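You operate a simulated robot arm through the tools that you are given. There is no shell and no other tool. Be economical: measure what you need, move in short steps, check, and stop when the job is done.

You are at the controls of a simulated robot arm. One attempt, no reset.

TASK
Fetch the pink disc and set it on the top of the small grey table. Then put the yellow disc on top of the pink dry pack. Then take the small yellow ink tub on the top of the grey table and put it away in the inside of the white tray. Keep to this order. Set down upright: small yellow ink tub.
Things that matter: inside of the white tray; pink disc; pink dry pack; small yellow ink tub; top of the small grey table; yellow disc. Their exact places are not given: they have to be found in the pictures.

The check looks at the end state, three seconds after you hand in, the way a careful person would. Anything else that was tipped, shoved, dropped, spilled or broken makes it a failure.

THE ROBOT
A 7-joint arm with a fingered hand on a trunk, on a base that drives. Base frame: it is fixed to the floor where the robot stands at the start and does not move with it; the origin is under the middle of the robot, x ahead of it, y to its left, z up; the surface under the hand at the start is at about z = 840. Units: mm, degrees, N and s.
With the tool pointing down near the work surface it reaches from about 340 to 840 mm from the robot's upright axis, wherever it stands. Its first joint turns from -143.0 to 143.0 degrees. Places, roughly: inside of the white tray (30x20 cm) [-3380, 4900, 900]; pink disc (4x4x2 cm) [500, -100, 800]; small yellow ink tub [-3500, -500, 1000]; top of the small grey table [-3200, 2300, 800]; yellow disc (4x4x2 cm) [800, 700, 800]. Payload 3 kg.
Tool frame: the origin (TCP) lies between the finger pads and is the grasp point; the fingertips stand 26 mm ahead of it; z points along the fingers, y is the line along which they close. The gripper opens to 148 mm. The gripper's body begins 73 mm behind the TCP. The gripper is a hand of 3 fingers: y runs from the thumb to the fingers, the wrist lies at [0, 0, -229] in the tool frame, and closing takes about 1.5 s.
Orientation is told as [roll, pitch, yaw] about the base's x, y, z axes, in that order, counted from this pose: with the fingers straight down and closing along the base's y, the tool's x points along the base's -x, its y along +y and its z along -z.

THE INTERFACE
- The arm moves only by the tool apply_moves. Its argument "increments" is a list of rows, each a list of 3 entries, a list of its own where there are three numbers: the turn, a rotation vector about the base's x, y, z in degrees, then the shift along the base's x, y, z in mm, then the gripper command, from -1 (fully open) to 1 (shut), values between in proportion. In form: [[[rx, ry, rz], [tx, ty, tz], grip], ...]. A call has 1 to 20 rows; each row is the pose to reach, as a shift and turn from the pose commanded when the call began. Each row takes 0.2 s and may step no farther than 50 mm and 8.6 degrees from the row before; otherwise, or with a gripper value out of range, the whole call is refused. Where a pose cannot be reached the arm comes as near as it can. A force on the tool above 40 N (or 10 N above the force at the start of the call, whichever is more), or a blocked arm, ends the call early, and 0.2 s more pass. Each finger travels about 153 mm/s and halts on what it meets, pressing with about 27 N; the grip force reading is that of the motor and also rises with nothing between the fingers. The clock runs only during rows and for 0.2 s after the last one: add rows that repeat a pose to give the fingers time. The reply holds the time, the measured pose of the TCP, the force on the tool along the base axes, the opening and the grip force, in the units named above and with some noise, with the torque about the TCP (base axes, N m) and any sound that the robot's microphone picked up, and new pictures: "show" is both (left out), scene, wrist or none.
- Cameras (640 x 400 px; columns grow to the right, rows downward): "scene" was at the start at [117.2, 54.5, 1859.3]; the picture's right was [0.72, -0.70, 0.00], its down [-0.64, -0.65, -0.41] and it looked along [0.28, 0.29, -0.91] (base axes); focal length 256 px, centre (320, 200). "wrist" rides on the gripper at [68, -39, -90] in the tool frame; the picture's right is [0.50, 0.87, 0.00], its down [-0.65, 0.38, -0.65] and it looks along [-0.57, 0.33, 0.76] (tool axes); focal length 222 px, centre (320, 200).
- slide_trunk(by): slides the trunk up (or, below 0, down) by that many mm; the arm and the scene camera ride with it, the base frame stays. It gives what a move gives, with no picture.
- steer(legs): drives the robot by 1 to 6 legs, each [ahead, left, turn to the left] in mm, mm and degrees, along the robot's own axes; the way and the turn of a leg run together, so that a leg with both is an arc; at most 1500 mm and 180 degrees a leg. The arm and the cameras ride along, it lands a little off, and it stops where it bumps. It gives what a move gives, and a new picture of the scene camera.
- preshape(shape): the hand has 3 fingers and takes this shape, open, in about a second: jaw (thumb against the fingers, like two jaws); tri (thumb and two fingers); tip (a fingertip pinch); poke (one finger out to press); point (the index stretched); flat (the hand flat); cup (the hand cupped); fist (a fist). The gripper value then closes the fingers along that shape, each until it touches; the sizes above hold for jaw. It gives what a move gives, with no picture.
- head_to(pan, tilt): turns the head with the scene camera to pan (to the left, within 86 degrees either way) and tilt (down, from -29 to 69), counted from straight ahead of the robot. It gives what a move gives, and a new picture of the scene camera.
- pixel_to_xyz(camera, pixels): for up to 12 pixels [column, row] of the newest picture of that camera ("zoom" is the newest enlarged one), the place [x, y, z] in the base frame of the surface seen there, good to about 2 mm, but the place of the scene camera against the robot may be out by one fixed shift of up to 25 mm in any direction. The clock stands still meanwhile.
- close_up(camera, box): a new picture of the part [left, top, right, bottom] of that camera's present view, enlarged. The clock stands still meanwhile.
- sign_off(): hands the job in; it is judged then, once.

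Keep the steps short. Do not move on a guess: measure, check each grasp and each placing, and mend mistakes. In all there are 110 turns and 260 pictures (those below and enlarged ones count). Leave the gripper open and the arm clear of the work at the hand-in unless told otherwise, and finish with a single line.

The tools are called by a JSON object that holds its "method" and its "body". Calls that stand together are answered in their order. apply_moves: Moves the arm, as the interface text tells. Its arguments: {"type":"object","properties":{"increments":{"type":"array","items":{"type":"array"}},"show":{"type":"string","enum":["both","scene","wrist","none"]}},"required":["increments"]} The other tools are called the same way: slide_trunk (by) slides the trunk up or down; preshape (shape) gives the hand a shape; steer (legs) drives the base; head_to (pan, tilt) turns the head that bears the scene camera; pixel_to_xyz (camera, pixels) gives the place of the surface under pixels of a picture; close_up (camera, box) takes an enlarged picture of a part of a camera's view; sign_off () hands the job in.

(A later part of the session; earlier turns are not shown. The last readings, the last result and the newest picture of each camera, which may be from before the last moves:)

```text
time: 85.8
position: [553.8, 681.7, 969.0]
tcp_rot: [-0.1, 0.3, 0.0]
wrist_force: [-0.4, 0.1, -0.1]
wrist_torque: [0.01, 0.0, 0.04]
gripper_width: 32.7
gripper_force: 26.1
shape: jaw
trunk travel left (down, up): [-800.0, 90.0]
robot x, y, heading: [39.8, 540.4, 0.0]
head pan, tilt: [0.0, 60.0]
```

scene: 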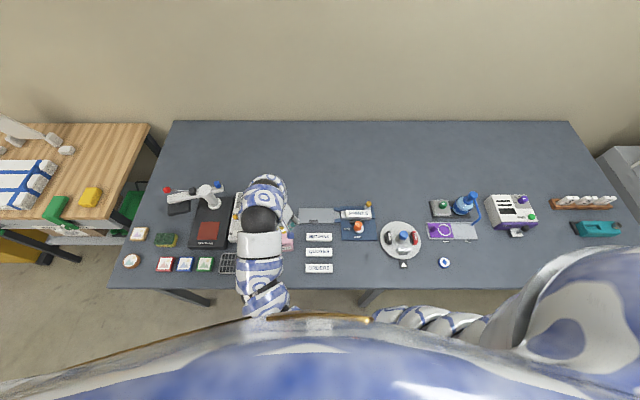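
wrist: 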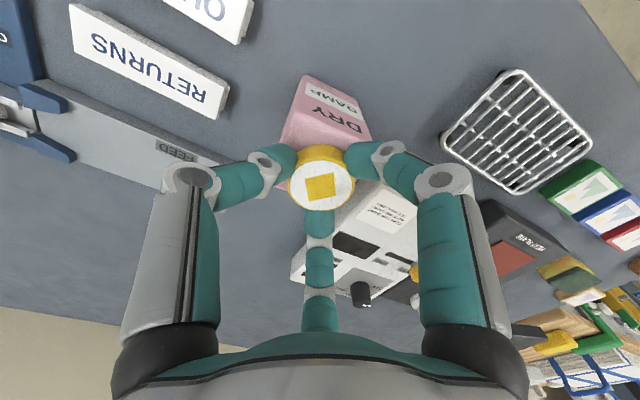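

Within about 1 mm. I release slowly and rise straight up.

{"method": "apply_moves", "body": {"increments": [[[0, 0, 0], [0, 0, -0.8], 1], [[0, 0, 0], [0, 0, -0.8], 0.5], [[0, 0, 0], [0, 0, -0.8], 0.3], [[0, 0, 0], [0, 0, -0.8], 0.1], [[0, 0, 0], [0, 0, -0.8], 0.1], [[0, 0, 0], [0, 0, 15], 0.1], [[0, 0, 0], [0, 0, 50], 0], [[0, 0, 0], [0, 0, 85], 0], [[0, 0, 0], [0, 0, 85], 0]]}}

{"method": "close_up", "body": {"camera": "wrist", "box": [240, 40, 400, 160]}}

```text
time: 87.8
position: [552.6, 681.4, 1054.7]
tcp_rot: [0.0, 0.2, 0.1]
wrist_force: [0.2, 0.3, 0.5]
wrist_torque: [0.03, 0.0, -0.02]
gripper_width: 73.8
gripper_force: 0.0
shape: jaw
trunk travel left (down, up): [-800.0, 90.0]
robot x, y, heading: [40.8, 540.7, 0.2]
head pan, tilt: [0.0, 60.0]
```

scene: 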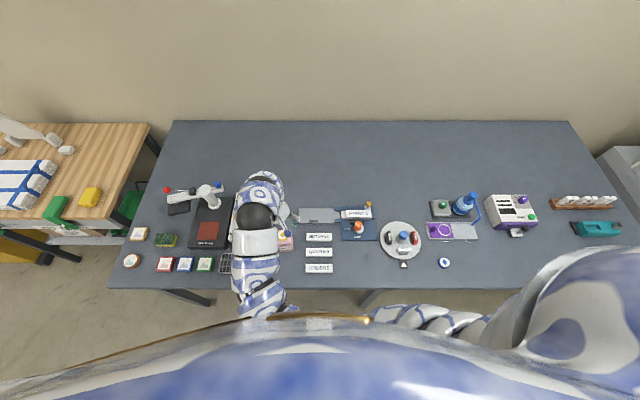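
wrist: 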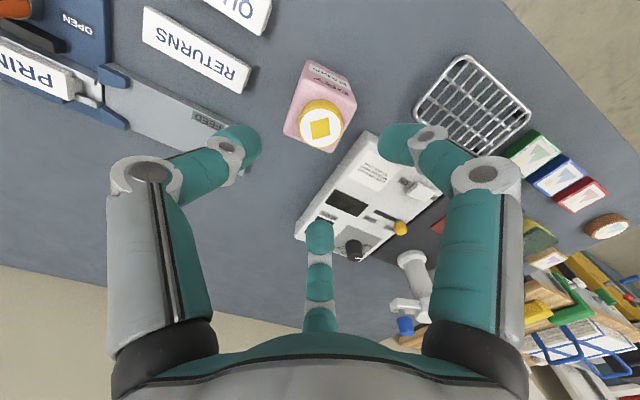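

```text
3.33 times, centred on (320, 100) of wrist
```

zoom: 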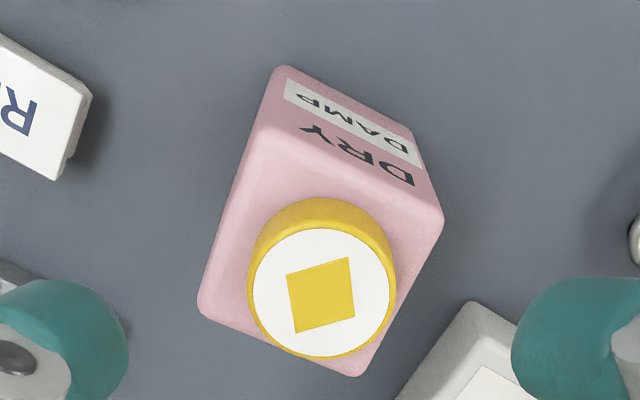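

The yellow disc lies on the pack. Now the tub: I pull the hand back a little, back off, turn round and drive toward the grey table, stopping short.

{"method": "apply_moves", "body": {"increments": [[[0, 0, 0], [-30, -30, 10], 0], [[0, 0, 0], [-60, -60, 20], 0], [[0, 0, 0], [-60, -100, 20], 0], [[0, 0, 0], [-60, -100, 20], 0]], "show": "none"}}

{"method": "steer", "body": {"legs": [[-800, 0, 0], [0, 0, 180], [700, 1000, 0]]}}

{"method": "head_to", "body": {"pan": 0, "tilt": 30}}

```text
time: 88.8
position: [492.1, 580.4, 1073.8]
tcp_rot: [-0.1, 0.2, 0.2]
wrist_force: [0.1, 0.2, 0.1]
wrist_torque: [0.04, -0.03, 0.01]
gripper_width: 73.6
gripper_force: 0.0
shape: jaw
trunk travel left (down, up): [-800.0, 90.0]
robot x, y, heading: [38.4, 539.6, 0.3]
head pan, tilt: [0.0, 60.0]
```

```text
time: 106.2
position: [-1908.6, -504.8, 1074.5]
tcp_rot: [-0.1, 0.3, -179.7]
wrist_force: [0.1, 0.8, -0.5]
wrist_torque: [-0.02, 0.01, -0.02]
gripper_width: 73.6
gripper_force: 0.1
shape: jaw
trunk travel left (down, up): [-800.0, 90.0]
robot x, y, heading: [-1455.2, -465.9, -179.9]
head pan, tilt: [0.0, 60.0]
```

scene: 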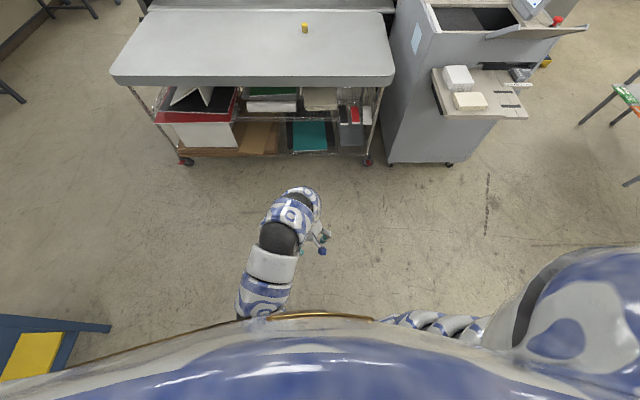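

```text
time: 107.2
position: [-1908.2, -503.9, 1073.9]
tcp_rot: [0.0, 0.1, -179.9]
wrist_force: [-0.5, 0.6, -0.5]
wrist_torque: [0.02, -0.01, 0.01]
gripper_width: 73.7
gripper_force: 0.1
shape: jaw
trunk travel left (down, up): [-800.0, 90.0]
robot x, y, heading: [-1459.1, -467.1, -179.9]
head pan, tilt: [0.0, 30.0]
```

scene: 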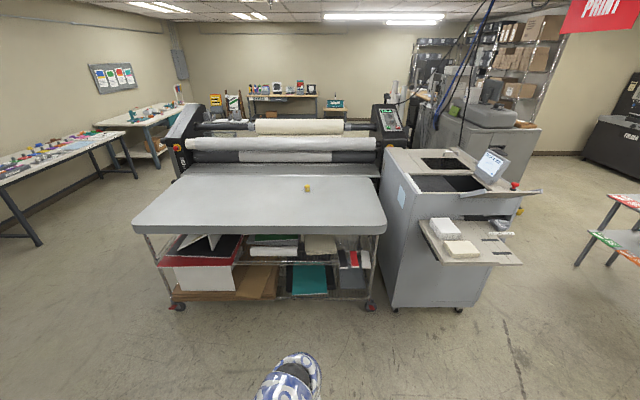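

I measure the tub at (307,188) and the table's front edge and corners.

{"method": "pixel_to_xyz", "body": {"camera": "scene", "pixels": [[307, 188], [307, 191], [307, 222], [307, 226], [140, 226], [375, 222], [307, 200], [300, 172], [445, 228], [375, 180], [370, 305], [490, 165]]}}

{"method": "close_up", "body": {"camera": "scene", "box": [260, 160, 360, 240]}}

```text
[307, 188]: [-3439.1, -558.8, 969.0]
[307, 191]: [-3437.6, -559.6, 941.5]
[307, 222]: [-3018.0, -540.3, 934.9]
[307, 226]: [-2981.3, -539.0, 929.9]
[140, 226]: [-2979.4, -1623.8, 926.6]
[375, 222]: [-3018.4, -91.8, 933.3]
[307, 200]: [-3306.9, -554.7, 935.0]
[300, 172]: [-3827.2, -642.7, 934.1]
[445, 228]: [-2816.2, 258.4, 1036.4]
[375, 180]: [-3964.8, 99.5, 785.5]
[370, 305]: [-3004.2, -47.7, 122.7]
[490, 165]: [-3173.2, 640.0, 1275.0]
```

```text
5.00 times, centred on (310, 200) of scene
```

zoom: 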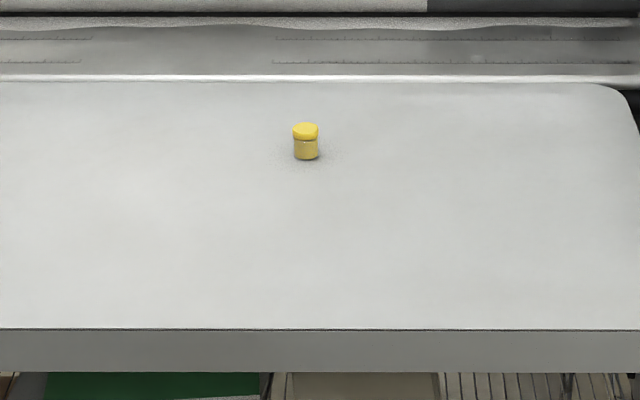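

The tub stands at ≈(−3450,−550), table ≈920, front edge x≈−2977. I drive to x≈−2570, leaving 400 mm, as at the desk.

{"method": "steer", "body": {"legs": [[700, 80, 0], [410, 0, 0]]}}

{"method": "head_to", "body": {"pan": 0, "tilt": 60}}

```text
time: 113.2
position: [-3021.5, -579.9, 1073.6]
tcp_rot: [-0.1, 0.2, 179.8]
wrist_force: [0.6, -0.5, 1.0]
wrist_torque: [-0.01, -0.01, 0.03]
gripper_width: 73.7
gripper_force: 0.1
shape: jaw
trunk travel left (down, up): [-800.0, 90.0]
robot x, y, heading: [-2570.2, -547.7, 179.6]
head pan, tilt: [0.0, 30.0]
```

scene: 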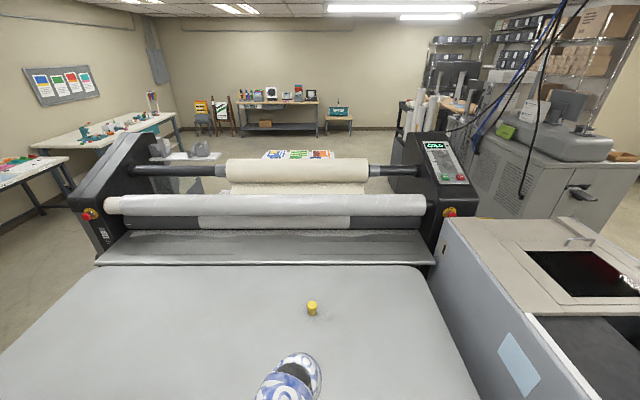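

```text
time: 114.1
position: [-3021.7, -580.9, 1073.9]
tcp_rot: [-0.1, 0.1, 179.8]
wrist_force: [-0.4, 0.0, 0.1]
wrist_torque: [-0.01, 0.02, -0.01]
gripper_width: 73.5
gripper_force: 0.0
shape: jaw
trunk travel left (down, up): [-800.0, 90.0]
robot x, y, heading: [-2568.4, -541.4, 179.6]
head pan, tilt: [0.0, 60.0]
```

scene: 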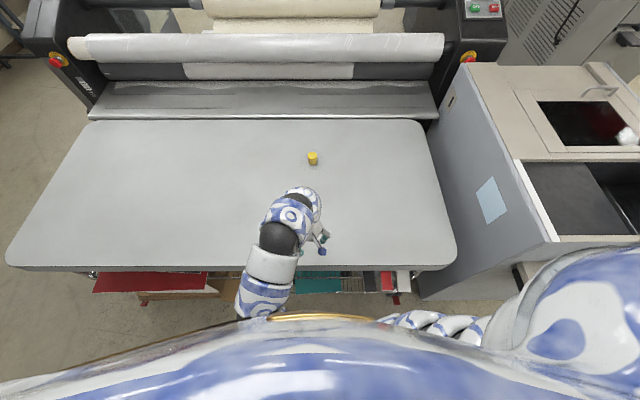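

No bump. I extend the hand toward the tub at z≈1040, stopping about 130 mm before it, and look.

{"method": "apply_moves", "body": {"increments": [[[0, 0, 0], [-45, 5, 0], -0.2], [[0, 0, 0], [-90, 10, -5], -0.2], [[0, 0, 0], [-135, 15, -10], -0.2], [[0, 0, 0], [-180, 20, -15], -0.2], [[0, 0, 0], [-225, 25, -20], -0.2], [[0, 0, 0], [-270, 30, -25], -0.2], [[0, 0, 0], [-310, 32, -30], -0.2], [[0, 0, 0], [-310, 32, -30], -0.2]]}}

```text
time: 115.9
position: [-3331.3, -546.7, 1042.3]
tcp_rot: [-0.1, 0.1, 179.7]
wrist_force: [0.0, -0.7, 0.4]
wrist_torque: [0.04, 0.02, 0.02]
gripper_width: 88.0
gripper_force: 0.2
shape: jaw
trunk travel left (down, up): [-800.0, 90.0]
robot x, y, heading: [-2567.6, -544.4, 179.8]
head pan, tilt: [0.0, 60.0]
```

scene: 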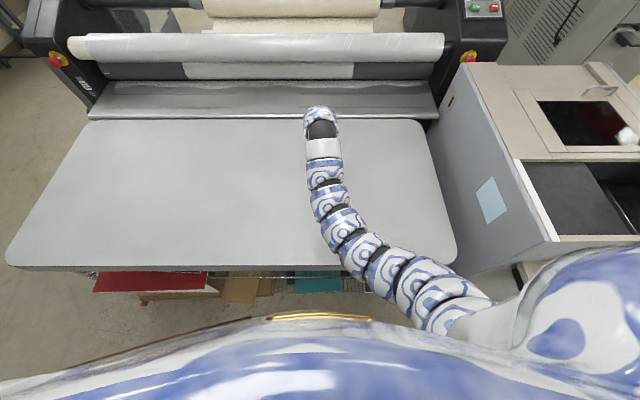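
wrist: 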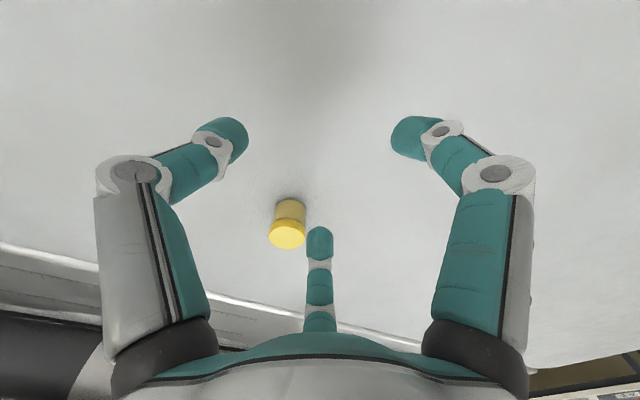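

I measure the tub and table in the wrist view and zoom in.

{"method": "pixel_to_xyz", "body": {"camera": "wrist", "pixels": [[286, 235], [272, 234], [302, 235], [286, 247], [286, 223], [290, 206], [320, 150], [262, 210]]}}

{"method": "close_up", "body": {"camera": "wrist", "box": [240, 180, 340, 260]}}

```text
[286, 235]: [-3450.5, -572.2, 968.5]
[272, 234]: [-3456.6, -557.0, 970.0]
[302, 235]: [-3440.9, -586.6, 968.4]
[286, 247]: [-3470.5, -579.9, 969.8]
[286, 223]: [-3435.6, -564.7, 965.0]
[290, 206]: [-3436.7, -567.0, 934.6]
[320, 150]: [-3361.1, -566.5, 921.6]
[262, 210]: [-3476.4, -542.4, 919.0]
```

```text
5.00 times, centred on (290, 220) of wrist
```

zoom: 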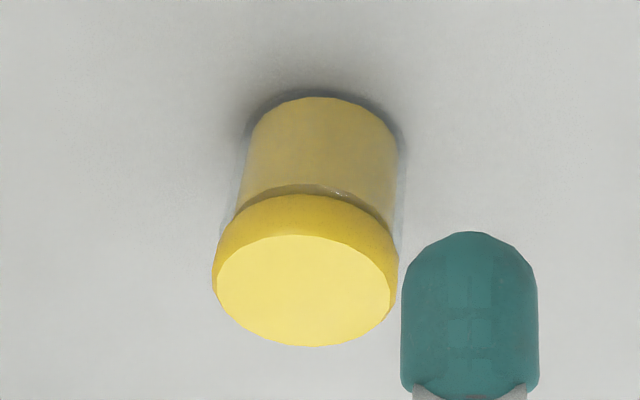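

The tub's centre is ≈(−3452,−571), top 969.5, table 920. I test whether the arm reaches above it from here, at z≈1030.

{"method": "apply_moves", "body": {"increments": [[[0, 0, 0], [-40, -8, -5], -0.2], [[0, 0, 0], [-80, -16, -10], -0.2], [[0, 0, 0], [-121, -24, -15], -0.2], [[0, 0, 0], [-121, -24, -15], -0.2], [[0, 0, 0], [-121, -24, -15], -0.2]], "show": "wrist"}}

```text
time: 117.1
position: [-3452.4, -571.6, 1030.0]
tcp_rot: [-0.1, 0.3, 179.8]
wrist_force: [0.6, 0.6, -0.4]
wrist_torque: [-0.01, 0.0, 0.03]
gripper_width: 88.8
gripper_force: 0.1
shape: jaw
trunk travel left (down, up): [-800.0, 90.0]
robot x, y, heading: [-2566.4, -541.2, 179.7]
head pan, tilt: [0.0, 60.0]
```

wrist: 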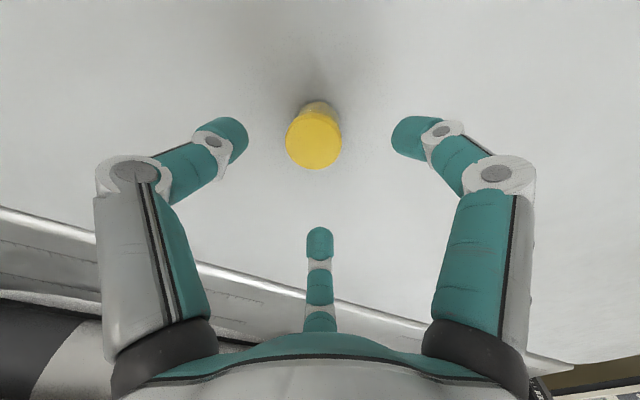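

It reaches. I recheck the tub's top centre from here.

{"method": "pixel_to_xyz", "body": {"camera": "wrist", "pixels": [[314, 139], [288, 139], [340, 139], [314, 166], [314, 113]]}}

```text
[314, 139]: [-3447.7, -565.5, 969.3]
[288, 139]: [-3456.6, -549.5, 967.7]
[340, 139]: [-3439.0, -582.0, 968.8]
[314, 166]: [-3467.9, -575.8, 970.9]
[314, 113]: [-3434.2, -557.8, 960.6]
```

Centre (−3449.5,−566). I lower to z≈953, open fingers around it, and check before closing.

{"method": "apply_moves", "body": {"increments": [[[0, 0, 0], [3, 5.5, 0], -0.2], [[0, 0, 0], [3, 5.5, -30], -0.2], [[0, 0, 0], [3, 5.5, -60], -0.2], [[0, 0, 0], [3, 5.5, -77], -0.2], [[0, 0, 0], [3, 5.5, -77], -0.2]], "show": "wrist"}}

```text
time: 118.3
position: [-3441.4, -564.4, 960.0]
tcp_rot: [-0.1, 0.1, 179.9]
wrist_force: [1.0, 0.4, 0.1]
wrist_torque: [0.02, 0.04, 0.02]
gripper_width: 88.9
gripper_force: 0.0
shape: jaw
out of reach, approached as far as the arm can: row 3, 4, 5
trunk travel left (down, up): [-800.0, 90.0]
robot x, y, heading: [-2566.7, -542.4, 179.7]
head pan, tilt: [0.0, 60.0]
```

wrist: 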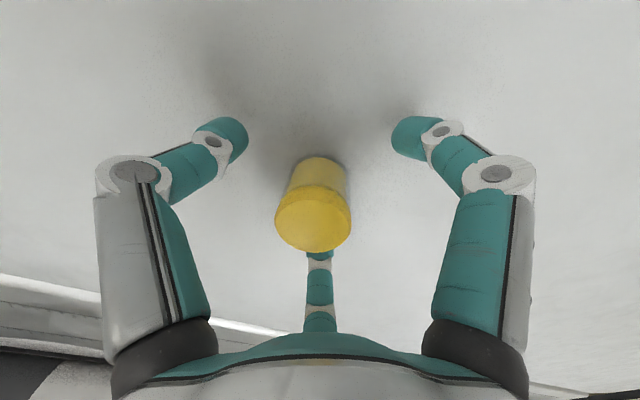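

Just short at this height. I go back up, then lower the trunk 60 mm, which brings the arm down with it.

{"method": "apply_moves", "body": {"increments": [[[0, 0, 0], [0, 0, 35], -0.2], [[0, 0, 0], [-8, -2, 70], -0.2], [[0, 0, 0], [-8, -2, 70], -0.2]], "show": "none"}}

{"method": "slide_trunk", "body": {"by": -60}}

```text
time: 119.1
position: [-3447.9, -565.4, 1030.5]
tcp_rot: [-0.2, 0.1, 179.7]
wrist_force: [0.0, -0.2, 0.5]
wrist_torque: [0.02, 0.02, 0.01]
gripper_width: 89.0
gripper_force: 0.0
shape: jaw
trunk travel left (down, up): [-800.0, 90.0]
robot x, y, heading: [-2571.4, -546.2, 179.9]
head pan, tilt: [0.0, 60.0]
```

```text
time: 120.1
position: [-3448.8, -565.9, 971.3]
tcp_rot: [-0.1, 0.2, 179.8]
wrist_force: [0.0, 0.3, -0.3]
wrist_torque: [0.01, 0.02, -0.02]
gripper_width: 88.9
gripper_force: 0.1
shape: jaw
trunk travel left (down, up): [-740.0, 150.0]
robot x, y, heading: [-2567.2, -542.7, 179.8]
head pan, tilt: [0.0, 60.0]
```

Now down to z≈953 (tips ≈927), and a check before closing.

{"method": "apply_moves", "body": {"increments": [[[0, 0, 0], [-1, 0, -10], -0.2], [[0, 0, 0], [-1, 0, -18.5], -0.2], [[0, 0, 0], [-1, 0, -18.5], -0.2]], "show": "wrist"}}

```text
time: 120.9
position: [-3449.7, -565.9, 951.4]
tcp_rot: [-0.2, 0.1, 179.8]
wrist_force: [0.8, 0.4, 0.5]
wrist_torque: [0.01, 0.03, 0.0]
gripper_width: 89.0
gripper_force: 0.0
shape: jaw
trunk travel left (down, up): [-740.0, 150.0]
robot x, y, heading: [-2570.4, -544.6, 180.0]
head pan, tilt: [0.0, 60.0]
```

wrist: 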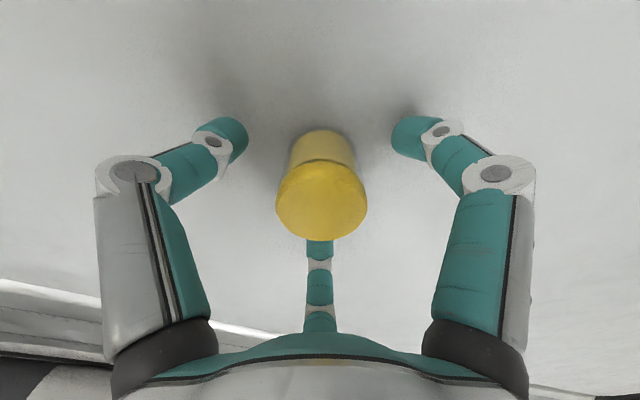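

The tub is centred between the three fingers. I close.

{"method": "apply_moves", "body": {"increments": [[[0, 0, 0], [0, 0, 0], 0.2], [[0, 0, 0], [0, 0, 0], 0.5], [[0, 0, 0], [0, 0, 0], 1], [[0, 0, 0], [0, 0, 0], 1], [[0, 0, 0], [0, 0, 0], 1], [[0, 0, 0], [0, 0, 0], 1], [[0, 0, 0], [0, 0, 0], 1]], "show": "wrist"}}

```text
time: 122.5
position: [-3450.1, -565.9, 950.4]
tcp_rot: [-0.1, 0.2, 179.8]
wrist_force: [-0.5, -0.3, -0.2]
wrist_torque: [-0.05, 0.01, 0.02]
gripper_width: 38.9
gripper_force: 26.6
shape: jaw
trunk travel left (down, up): [-740.0, 150.0]
robot x, y, heading: [-2568.7, -546.9, 179.8]
head pan, tilt: [0.0, 60.0]
```

wrist: 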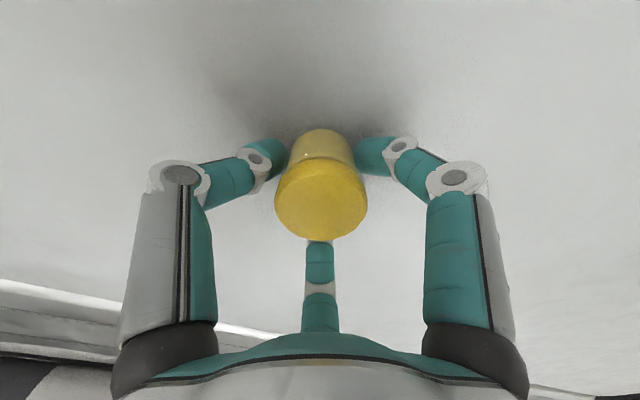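

Held at 39 mm. I lift straight up, then draw back.

{"method": "apply_moves", "body": {"increments": [[[0, 0, 0], [0, 0, 25], 1], [[0, 0, 0], [0, 0, 60], 1], [[0, 0, 0], [30, 0, 85], 1], [[0, 0, 0], [75, 0, 100], 1], [[0, 0, 0], [120, 0, 110], 1], [[0, 0, 0], [165, 0, 110], 1], [[0, 0, 0], [210, 0, 110], 1], [[0, 0, 0], [255, 0, 110], 1], [[0, 0, 0], [300, 0, 110], 1], [[0, 0, 0], [345, 0, 110], 1], [[0, 0, 0], [390, 0, 110], 1], [[0, 0, 0], [390, 0, 110], 1]], "show": "wrist"}}

{"method": "slide_trunk", "body": {"by": 60}}

```text
time: 125.3
position: [-3081.9, -515.0, 1056.0]
tcp_rot: [-0.3, -0.3, 172.3]
wrist_force: [0.0, -0.2, -1.3]
wrist_torque: [-0.01, -0.03, -0.04]
gripper_width: 37.9
gripper_force: 26.8
shape: jaw
out of reach, approached as far as the arm can: row 6, 7, 8, 9, 10, 11, 12
trunk travel left (down, up): [-740.0, 150.0]
robot x, y, heading: [-2569.0, -544.7, 179.7]
head pan, tilt: [0.0, 60.0]
stopped in row 12: the arm was blocked; the commanded pose is now the measured one
```

wrist: 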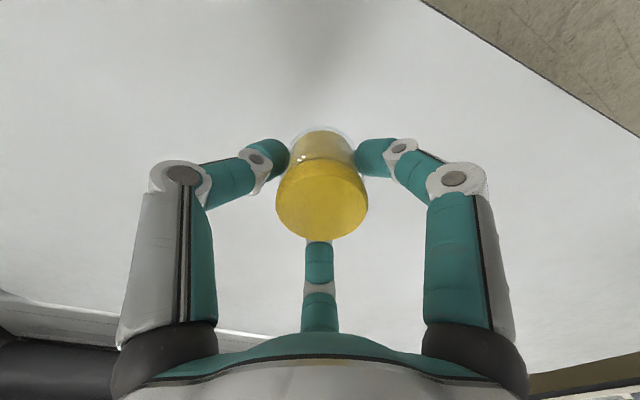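

```text
time: 126.3
position: [-3082.2, -515.5, 1117.0]
tcp_rot: [-0.4, -0.4, 172.4]
wrist_force: [0.3, -0.3, -1.1]
wrist_torque: [0.0, 0.03, 0.03]
gripper_width: 37.9
gripper_force: 27.4
shape: jaw
trunk travel left (down, up): [-800.0, 90.0]
robot x, y, heading: [-2567.3, -543.2, 179.9]
head pan, tilt: [0.0, 60.0]
```

The arm stopped at its near limit with the tub still held. I check the scene.

{"method": "head_to", "body": {"pan": -20, "tilt": 50}}

```text
time: 127.1
position: [-3083.2, -514.0, 1116.0]
tcp_rot: [-0.4, -0.5, 172.4]
wrist_force: [0.5, -0.1, -0.6]
wrist_torque: [-0.01, 0.02, -0.03]
gripper_width: 38.0
gripper_force: 27.2
shape: jaw
trunk travel left (down, up): [-800.0, 90.0]
robot x, y, heading: [-2566.2, -547.0, 179.8]
head pan, tilt: [-20.0, 50.0]
```

scene: 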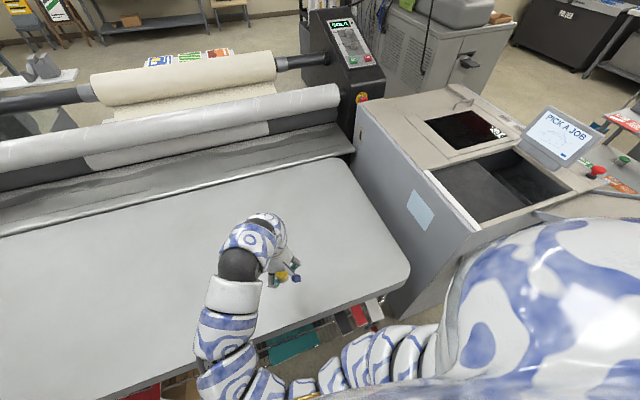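

I check how near the elbow is to the table edge.

{"method": "pixel_to_xyz", "body": {"camera": "scene", "pixels": [[225, 340], [210, 380], [300, 385], [330, 370], [400, 350], [235, 300], [150, 390], [300, 325]]}}

```text
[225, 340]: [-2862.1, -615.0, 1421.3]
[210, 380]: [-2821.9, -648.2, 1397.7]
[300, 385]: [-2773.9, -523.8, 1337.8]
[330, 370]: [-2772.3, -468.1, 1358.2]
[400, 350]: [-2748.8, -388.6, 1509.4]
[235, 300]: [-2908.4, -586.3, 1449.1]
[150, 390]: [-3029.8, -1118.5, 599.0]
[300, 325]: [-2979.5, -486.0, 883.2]
```

All arm parts are well above the table. Now toward the tray: back off, turn to heading 90°, and drive up the aisle between cart and cabinet.

{"method": "head_to", "body": {"pan": 0, "tilt": 25}}

{"method": "steer", "body": {"legs": [[-580, 0, 0], [0, 0, -90], [1400, 0, 0], [200, 200, 0]]}}

```text
time: 128.0
position: [-3081.8, -514.2, 1116.0]
tcp_rot: [-0.5, -0.5, 172.6]
wrist_force: [-0.4, 0.7, -0.1]
wrist_torque: [0.02, -0.03, 0.01]
gripper_width: 37.8
gripper_force: 27.1
shape: jaw
trunk travel left (down, up): [-800.0, 90.0]
robot x, y, heading: [-2567.4, -544.6, 179.9]
head pan, tilt: [0.0, 25.0]
```

scene: 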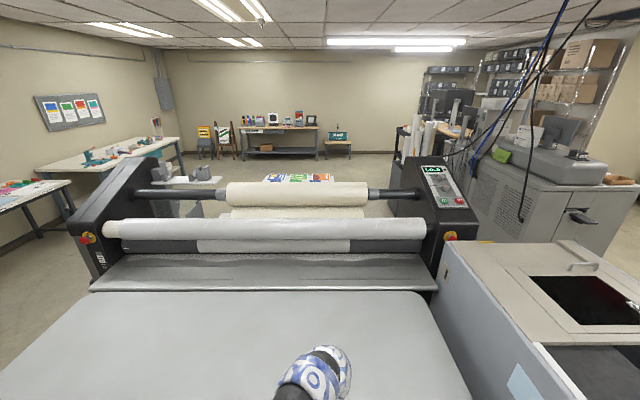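

```text
time: 143.3
position: [-2077.5, 1569.5, 1115.7]
tcp_rot: [-0.5, -0.4, 80.1]
wrist_force: [-0.4, 0.9, -0.3]
wrist_torque: [-0.01, 0.0, -0.02]
gripper_width: 37.9
gripper_force: 27.1
shape: jaw
trunk travel left (down, up): [-800.0, 90.0]
robot x, y, heading: [-2124.8, 1056.8, 87.3]
head pan, tilt: [0.0, 25.0]
```

scene: 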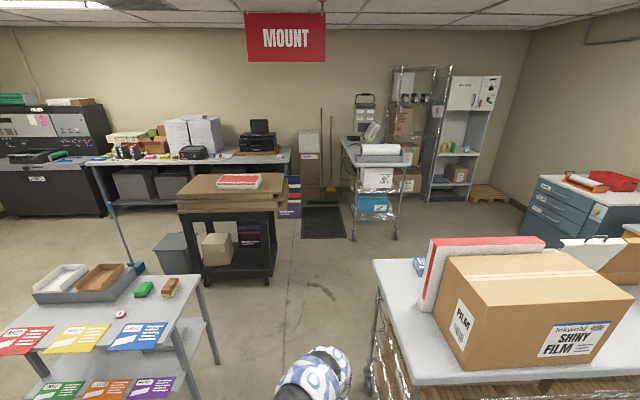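

I measure the bench, trolley and passage, and zoom on the bench to find the white tray.

{"method": "pixel_to_xyz", "body": {"camera": "scene", "pixels": [[180, 205], [285, 205], [270, 275], [205, 280], [200, 395], [120, 163], [200, 163], [250, 162], [350, 230], [375, 270], [330, 260], [110, 240]]}}

{"method": "close_up", "body": {"camera": "scene", "box": [80, 100, 310, 230]}}

```text
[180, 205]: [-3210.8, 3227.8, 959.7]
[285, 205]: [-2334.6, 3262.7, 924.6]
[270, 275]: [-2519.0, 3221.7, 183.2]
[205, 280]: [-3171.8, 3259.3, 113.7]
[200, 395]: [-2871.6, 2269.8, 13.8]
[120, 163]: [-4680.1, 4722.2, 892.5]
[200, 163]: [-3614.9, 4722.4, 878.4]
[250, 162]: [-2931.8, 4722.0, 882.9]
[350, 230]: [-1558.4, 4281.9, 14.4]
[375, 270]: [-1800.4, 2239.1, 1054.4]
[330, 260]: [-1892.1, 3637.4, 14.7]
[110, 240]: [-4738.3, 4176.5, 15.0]
```

```text
2.78 times, centred on (195, 165) of scene
```

zoom: 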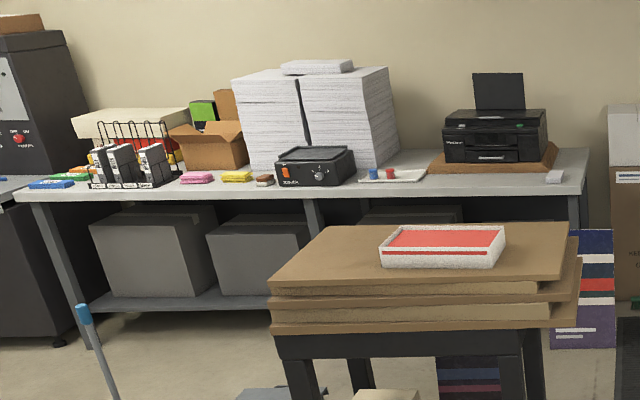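

The white tray is on the bench at about (−3380, 4880) with blue and red tubs in it. I measure the trolley's back edge to see whether I can pass behind it.

{"method": "pixel_to_xyz", "body": {"camera": "zoom", "pixels": [[340, 228], [450, 226], [560, 224], [575, 240], [375, 180], [420, 178], [372, 174], [390, 174], [400, 168], [500, 400], [110, 390]]}}

{"method": "pixel_to_xyz", "body": {"camera": "scene", "pixels": [[353, 237], [396, 235], [372, 163], [342, 142], [276, 272], [298, 235], [325, 210]]}}

```text
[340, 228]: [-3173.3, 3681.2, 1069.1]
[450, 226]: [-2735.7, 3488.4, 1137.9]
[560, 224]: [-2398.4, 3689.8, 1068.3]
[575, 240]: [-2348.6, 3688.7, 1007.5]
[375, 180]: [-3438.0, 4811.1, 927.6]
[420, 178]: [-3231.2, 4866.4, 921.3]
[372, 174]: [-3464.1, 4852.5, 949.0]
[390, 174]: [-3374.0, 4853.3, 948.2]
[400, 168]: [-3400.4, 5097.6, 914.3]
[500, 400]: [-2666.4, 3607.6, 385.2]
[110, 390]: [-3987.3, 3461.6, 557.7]
```

```text
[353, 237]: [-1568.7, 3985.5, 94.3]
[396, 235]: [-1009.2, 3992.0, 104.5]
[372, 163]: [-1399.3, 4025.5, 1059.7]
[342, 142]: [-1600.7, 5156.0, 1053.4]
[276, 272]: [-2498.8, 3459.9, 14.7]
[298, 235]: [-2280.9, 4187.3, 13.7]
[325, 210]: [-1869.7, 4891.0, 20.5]
```

The gap behind the trolley (3700 to 4722) is wide enough, and the passage between trolley and roll cart is about 790 mm. I raise the trunk for clearance and drive in stages through it.

{"method": "slide_trunk", "body": {"by": 85}}

{"method": "steer", "body": {"legs": [[0, 0, 2.7], [643, 175, 0], [1000, 0, 0], [620, -490, 0]]}}

```text
time: 144.6
position: [-2075.7, 1569.0, 1202.0]
tcp_rot: [-0.4, -0.3, 80.1]
wrist_force: [-0.1, -0.6, -0.1]
wrist_torque: [0.02, -0.03, -0.03]
gripper_width: 38.0
gripper_force: 27.5
shape: jaw
trunk travel left (down, up): [-885.0, 5.0]
robot x, y, heading: [-2123.5, 1057.1, 87.5]
head pan, tilt: [0.0, 25.0]
```

```text
time: 157.3
position: [-1817.6, 3843.3, 1201.2]
tcp_rot: [-0.3, -0.4, 83.6]
wrist_force: [-0.7, 0.2, -1.5]
wrist_torque: [0.01, 0.01, 0.02]
gripper_width: 37.9
gripper_force: 26.5
shape: jaw
trunk travel left (down, up): [-885.0, 5.0]
robot x, y, heading: [-1835.4, 3330.7, 90.7]
head pan, tilt: [0.0, 25.0]
```

scene: 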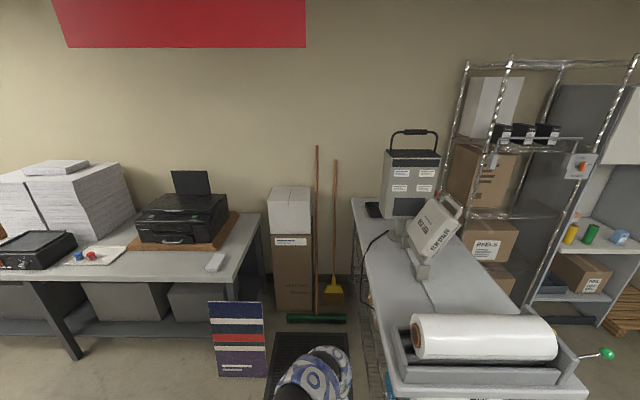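

A striped panel stands near the bench's right end at (238,340). I measure it, the mat, and the roll cart.

{"method": "pixel_to_xyz", "body": {"camera": "scene", "pixels": [[215, 372], [265, 372], [238, 305], [270, 385], [345, 340], [395, 395], [365, 250], [240, 280], [190, 385], [100, 258], [90, 258], [85, 268]]}}

{"method": "head_to", "body": {"pan": 30, "tilt": 45}}

```text
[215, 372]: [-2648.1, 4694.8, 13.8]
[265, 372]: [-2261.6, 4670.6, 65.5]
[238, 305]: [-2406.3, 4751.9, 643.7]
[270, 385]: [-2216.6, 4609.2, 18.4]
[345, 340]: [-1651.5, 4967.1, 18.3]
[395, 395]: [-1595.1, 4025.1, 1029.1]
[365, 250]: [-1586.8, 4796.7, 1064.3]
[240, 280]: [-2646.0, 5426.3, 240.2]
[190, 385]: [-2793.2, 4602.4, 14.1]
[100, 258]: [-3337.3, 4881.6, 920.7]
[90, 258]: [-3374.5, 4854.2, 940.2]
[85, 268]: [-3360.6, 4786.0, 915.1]
```

```text
time: 158.2
position: [-1818.6, 3843.6, 1201.4]
tcp_rot: [-0.4, -0.5, 83.5]
wrist_force: [0.5, 0.4, -0.3]
wrist_torque: [0.03, 0.01, -0.01]
gripper_width: 37.8
gripper_force: 26.8
shape: jaw
trunk travel left (down, up): [-885.0, 5.0]
robot x, y, heading: [-1837.7, 3331.8, 90.8]
head pan, tilt: [30.0, 45.0]
```

scene: 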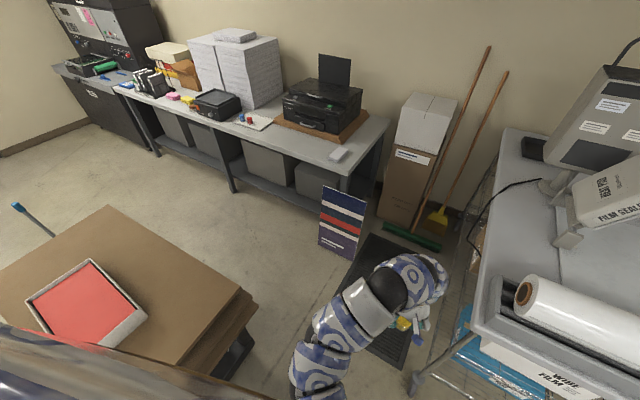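

The way is clear: panel is at y≈4690. I turn to 111° and pass through the gap.

{"method": "steer", "body": {"legs": [[0, 0, 20.2], [524, -62, 0], [380, 0, 0], [0, 0, 69]]}}

```text
time: 163.3
position: [-2202.8, 4331.8, 1199.8]
tcp_rot: [-0.6, -0.4, 104.0]
wrist_force: [-0.6, -0.3, -1.1]
wrist_torque: [0.03, -0.03, 0.02]
gripper_width: 37.8
gripper_force: 26.6
shape: jaw
trunk travel left (down, up): [-885.0, 5.0]
robot x, y, heading: [-2040.9, 3845.1, 111.3]
head pan, tilt: [30.0, 45.0]
stopped in leg 3: the robot was blocked; the commanded pose is now the measured one
```

scene: 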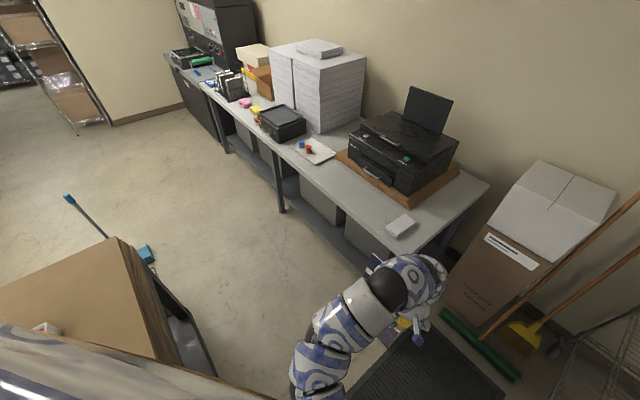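

Blocked at (−2041, 3845), probably by the trolley corner (330 mm away), or perhaps the mat. I measure both before moving.

{"method": "pixel_to_xyz", "body": {"camera": "scene", "pixels": [[360, 390], [345, 398], [460, 340], [118, 240], [195, 375], [205, 365], [180, 315], [220, 395], [260, 330]]}}

{"method": "head_to", "body": {"pan": 75, "tilt": 60}}

```text
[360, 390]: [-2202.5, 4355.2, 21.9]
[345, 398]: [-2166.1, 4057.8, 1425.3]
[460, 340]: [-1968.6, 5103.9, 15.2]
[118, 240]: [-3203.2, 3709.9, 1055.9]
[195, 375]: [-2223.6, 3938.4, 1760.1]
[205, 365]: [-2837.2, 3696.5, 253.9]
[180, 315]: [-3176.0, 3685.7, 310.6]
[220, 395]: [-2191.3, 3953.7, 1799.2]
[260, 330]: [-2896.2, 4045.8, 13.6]
```

```text
time: 164.4
position: [-2200.1, 4331.8, 1202.1]
tcp_rot: [-0.3, -0.4, 104.0]
wrist_force: [-0.1, -0.7, -0.8]
wrist_torque: [-0.01, 0.01, 0.01]
gripper_width: 37.8
gripper_force: 27.1
shape: jaw
trunk travel left (down, up): [-885.0, 5.0]
robot x, y, heading: [-2040.8, 3844.6, 111.4]
head pan, tilt: [75.0, 60.0]
```

scene: 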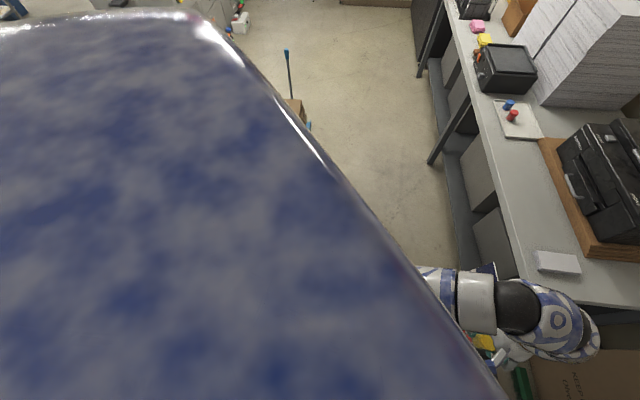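

The trolley seems in place. I step right, away from its corner, then try ahead a little.

{"method": "steer", "body": {"legs": [[0, -60, 0], [120, 0, 0]]}}

```text
time: 166.0
position: [-2201.0, 4335.7, 1199.5]
tcp_rot: [-0.6, -0.2, 103.7]
wrist_force: [0.1, 0.6, -0.4]
wrist_torque: [-0.01, -0.02, 0.01]
gripper_width: 38.0
gripper_force: 27.3
shape: jaw
trunk travel left (down, up): [-885.0, 5.0]
robot x, y, heading: [-2041.3, 3844.8, 111.2]
head pan, tilt: [75.0, 60.0]
stopped in leg 2: the robot was blocked; the commanded pose is now the measured one
```

scene: 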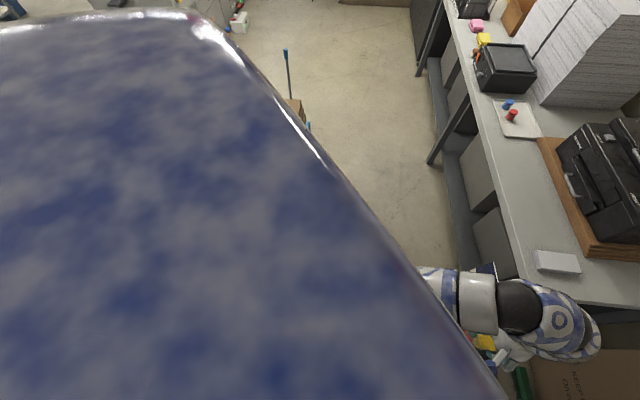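

It did not move right either. I back up 150 mm and try the sidestep there.

{"method": "steer", "body": {"legs": [[-150, 0, 0]]}}

{"method": "steer", "body": {"legs": [[0, -80, 0]]}}

```text
time: 167.4
position: [-2143.6, 4194.5, 1199.8]
tcp_rot: [-0.5, -0.4, 103.7]
wrist_force: [0.2, -0.3, -0.5]
wrist_torque: [0.0, 0.0, -0.03]
gripper_width: 38.1
gripper_force: 26.9
shape: jaw
trunk travel left (down, up): [-885.0, 5.0]
robot x, y, heading: [-1988.3, 3703.8, 111.4]
head pan, tilt: [75.0, 60.0]
```

scene: 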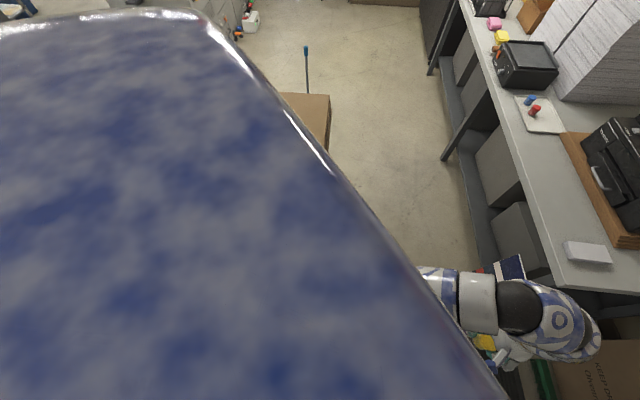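

```text
time: 168.5
position: [-2069.1, 4225.1, 1200.2]
tcp_rot: [-0.5, -0.2, 103.7]
wrist_force: [-0.1, -0.1, -1.4]
wrist_torque: [0.01, 0.04, -0.01]
gripper_width: 37.8
gripper_force: 27.4
shape: jaw
trunk travel left (down, up): [-885.0, 5.0]
robot x, y, heading: [-1910.6, 3731.0, 111.1]
head pan, tilt: [75.0, 60.0]
```

scene: 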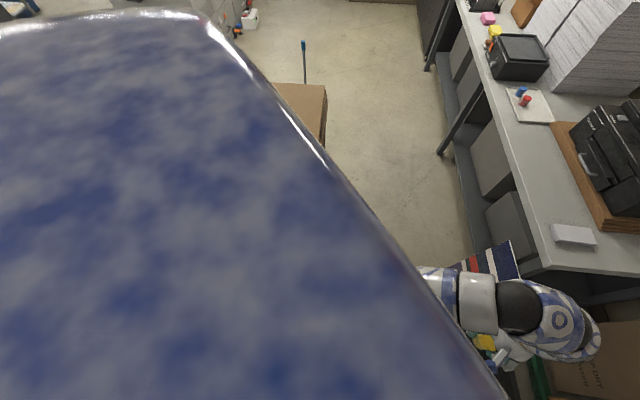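

Sidestep works here, so the block at y≈3845 lies ahead — likely the mat's edge. I look at the mat.

{"method": "head_to", "body": {"pan": -30, "tilt": 60}}

```text
time: 170.3
position: [-2070.0, 4223.4, 1199.0]
tcp_rot: [-0.5, -0.3, 103.7]
wrist_force: [0.1, -0.2, -1.2]
wrist_torque: [0.0, 0.01, 0.02]
gripper_width: 38.1
gripper_force: 27.0
shape: jaw
trunk travel left (down, up): [-885.0, 5.0]
robot x, y, heading: [-1912.1, 3732.3, 111.0]
head pan, tilt: [-30.0, 60.0]
```

scene: 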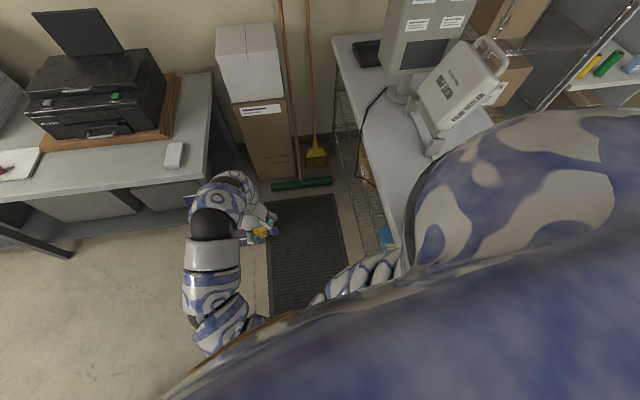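

{"method": "pixel_to_xyz", "body": {"camera": "scene", "pixels": [[270, 308], [268, 220], [275, 202], [335, 197], [300, 300], [320, 285], [260, 300], [395, 240], [380, 190]]}}

```text
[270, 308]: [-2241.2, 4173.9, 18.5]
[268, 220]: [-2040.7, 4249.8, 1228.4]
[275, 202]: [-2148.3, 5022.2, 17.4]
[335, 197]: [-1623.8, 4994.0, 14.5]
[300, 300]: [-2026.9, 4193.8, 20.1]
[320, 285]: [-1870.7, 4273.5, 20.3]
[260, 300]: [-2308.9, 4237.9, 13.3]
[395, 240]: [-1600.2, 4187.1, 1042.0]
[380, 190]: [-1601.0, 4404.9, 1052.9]
```

The mat's front edge (y≈4160) blocks the right-hand way. I take the other way, round the west side: back out to (−2300, 1550), then slide left past the small table.

{"method": "steer", "body": {"legs": [[-400, 0, 0], [0, 0, -21], [-657, 532, 0], [-1150, 0, 0], [0, 900, 0]]}}

{"method": "head_to", "body": {"pan": 45, "tilt": 35}}

```text
time: 187.8
position: [-3154.2, 2051.8, 1200.8]
tcp_rot: [-0.5, -0.2, 82.6]
wrist_force: [-1.2, 0.0, -0.6]
wrist_torque: [0.01, 0.0, 0.01]
gripper_width: 38.0
gripper_force: 26.8
shape: jaw
trunk travel left (down, up): [-885.0, 5.0]
robot x, y, heading: [-3179.2, 1533.8, 89.9]
head pan, tilt: [-30.0, 60.0]
```

scene: 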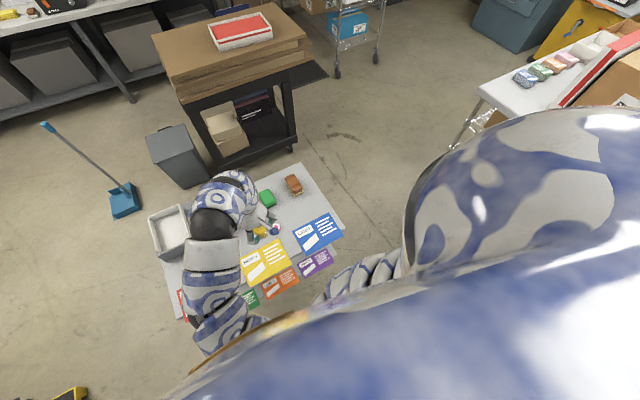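

```text
time: 189.3
position: [-3153.2, 2052.1, 1199.6]
tcp_rot: [-0.6, -0.4, 82.6]
wrist_force: [1.4, 0.0, -0.9]
wrist_torque: [-0.02, -0.02, 0.01]
gripper_width: 38.0
gripper_force: 26.7
shape: jaw
trunk travel left (down, up): [-885.0, 5.0]
robot x, y, heading: [-3177.3, 1534.5, 89.9]
head pan, tilt: [45.0, 35.0]
```

scene: 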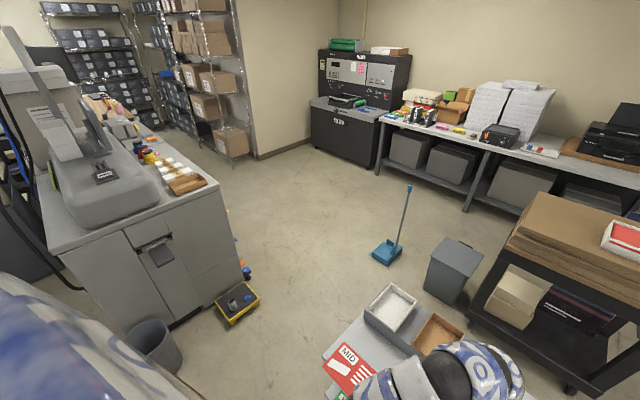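

I measure the obstacles around the western way.

{"method": "pixel_to_xyz", "body": {"camera": "scene", "pixels": [[261, 300], [232, 325], [182, 360], [326, 356], [374, 256], [400, 258], [388, 240], [426, 292], [460, 305], [366, 312], [410, 190], [312, 145]]}}

```text
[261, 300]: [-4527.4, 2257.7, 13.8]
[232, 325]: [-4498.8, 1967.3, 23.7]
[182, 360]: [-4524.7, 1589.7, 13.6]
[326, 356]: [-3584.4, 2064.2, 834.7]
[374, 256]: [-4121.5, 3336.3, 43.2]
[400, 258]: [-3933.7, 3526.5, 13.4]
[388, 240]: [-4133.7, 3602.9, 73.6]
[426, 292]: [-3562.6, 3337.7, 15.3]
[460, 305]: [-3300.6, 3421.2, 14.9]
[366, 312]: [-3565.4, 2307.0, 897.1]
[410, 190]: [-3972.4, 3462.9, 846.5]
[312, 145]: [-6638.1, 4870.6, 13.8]
```

The way is clear: a 905 mm gap between pump and table, open floor beyond. I drive it in steps with the heading at 90°.

{"method": "steer", "body": {"legs": [[116, 863, 0], [1000, 0, 0], [500, 560, 0], [800, 0, 0], [0, 0, -90]]}}

{"method": "head_to", "body": {"pan": 30, "tilt": 35}}

```text
time: 210.0
position: [-4101.2, 3937.5, 1199.6]
tcp_rot: [-0.5, -0.4, -6.2]
wrist_force: [-0.7, 0.2, -1.5]
wrist_torque: [-0.02, -0.01, 0.04]
gripper_width: 38.0
gripper_force: 27.0
shape: jaw
trunk travel left (down, up): [-885.0, 5.0]
robot x, y, heading: [-4614.1, 3959.6, 1.0]
head pan, tilt: [45.0, 35.0]
```

scene: 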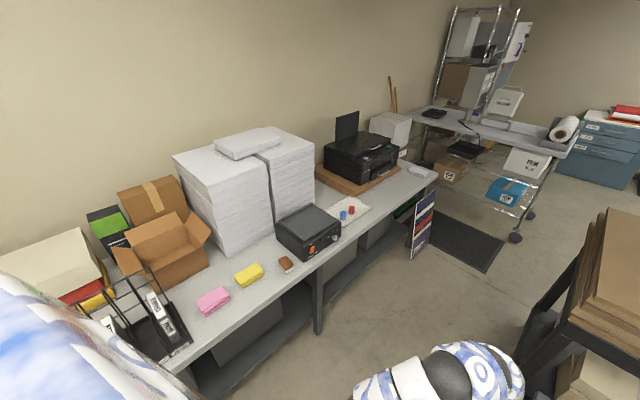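

```text
time: 210.8
position: [-4101.3, 3938.3, 1198.7]
tcp_rot: [-0.5, -0.2, -6.2]
wrist_force: [-0.1, 0.6, -0.5]
wrist_torque: [-0.01, -0.01, -0.03]
gripper_width: 37.4
gripper_force: 27.8
shape: jaw
trunk travel left (down, up): [-885.0, 5.0]
robot x, y, heading: [-4616.3, 3951.7, 1.3]
head pan, tilt: [30.0, 35.0]
```

scene: 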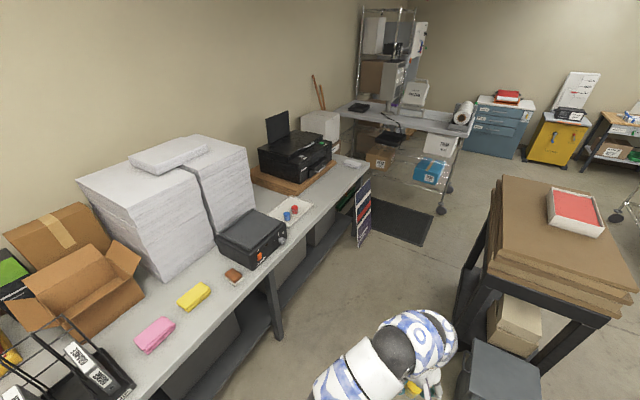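

I measure the tray, black machine and paper stack here.

{"method": "pixel_to_xyz", "body": {"camera": "scene", "pixels": [[290, 212], [288, 216], [305, 207], [255, 225], [270, 230], [240, 190], [300, 155], [275, 118], [220, 150], [275, 260], [180, 280]]}}

{"method": "close_up", "body": {"camera": "scene", "box": [210, 150, 370, 270]}}

```text
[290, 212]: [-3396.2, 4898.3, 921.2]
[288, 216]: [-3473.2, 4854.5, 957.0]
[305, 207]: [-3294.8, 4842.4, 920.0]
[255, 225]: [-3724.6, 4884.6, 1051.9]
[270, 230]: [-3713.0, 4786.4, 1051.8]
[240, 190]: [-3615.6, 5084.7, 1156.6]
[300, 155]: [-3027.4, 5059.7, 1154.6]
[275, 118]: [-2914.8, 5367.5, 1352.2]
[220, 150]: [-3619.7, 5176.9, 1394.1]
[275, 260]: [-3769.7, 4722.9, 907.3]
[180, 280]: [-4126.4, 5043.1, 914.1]
```

```text
3.33 times, centred on (290, 210) of scene
```

zoom: 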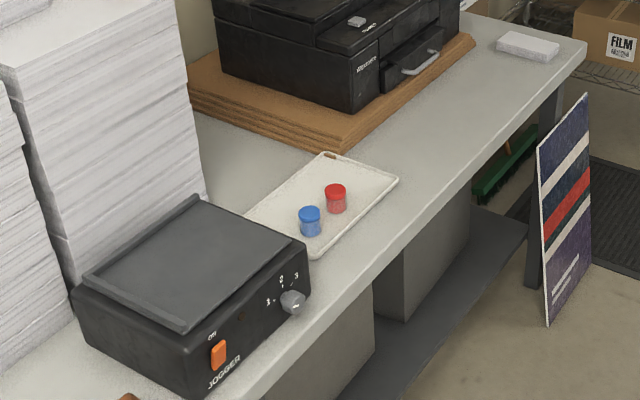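

Tray: blue tub at (−3470,4855), red at (−3374,4853), free space to the right. I drive to about (−3350, 4250) and turn to face the bench.

{"method": "steer", "body": {"legs": [[1260, 265, 0], [0, 0, 88.7]]}}

{"method": "head_to", "body": {"pan": 0, "tilt": 60}}

```text
time: 221.1
position: [-3324.8, 4761.2, 1200.2]
tcp_rot: [-0.5, -0.3, 82.5]
wrist_force: [-0.3, 0.1, -0.6]
wrist_torque: [-0.02, 0.01, 0.0]
gripper_width: 37.7
gripper_force: 27.1
shape: jaw
trunk travel left (down, up): [-885.0, 5.0]
robot x, y, heading: [-3357.0, 4247.3, 90.0]
head pan, tilt: [30.0, 35.0]
```

scene: 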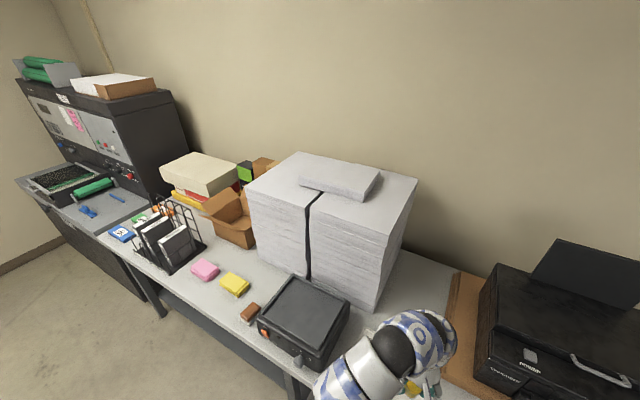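

```text
time: 222.1
position: [-3325.5, 4761.8, 1199.6]
tcp_rot: [-0.4, -0.2, 82.4]
wrist_force: [0.6, -0.6, -1.0]
wrist_torque: [0.0, -0.03, 0.0]
gripper_width: 37.9
gripper_force: 27.5
shape: jaw
trunk travel left (down, up): [-885.0, 5.0]
robot x, y, heading: [-3352.4, 4247.7, 90.0]
head pan, tilt: [0.0, 60.0]
```

scene: 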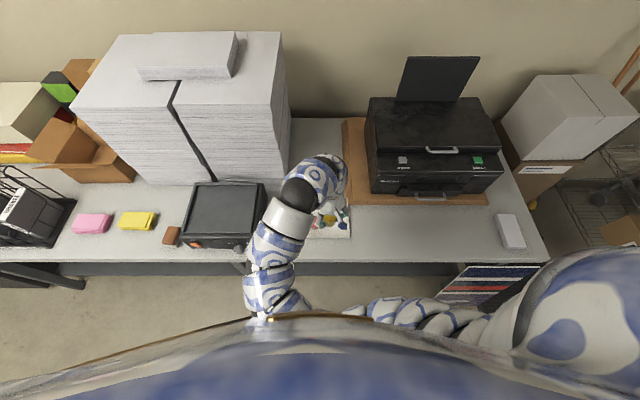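

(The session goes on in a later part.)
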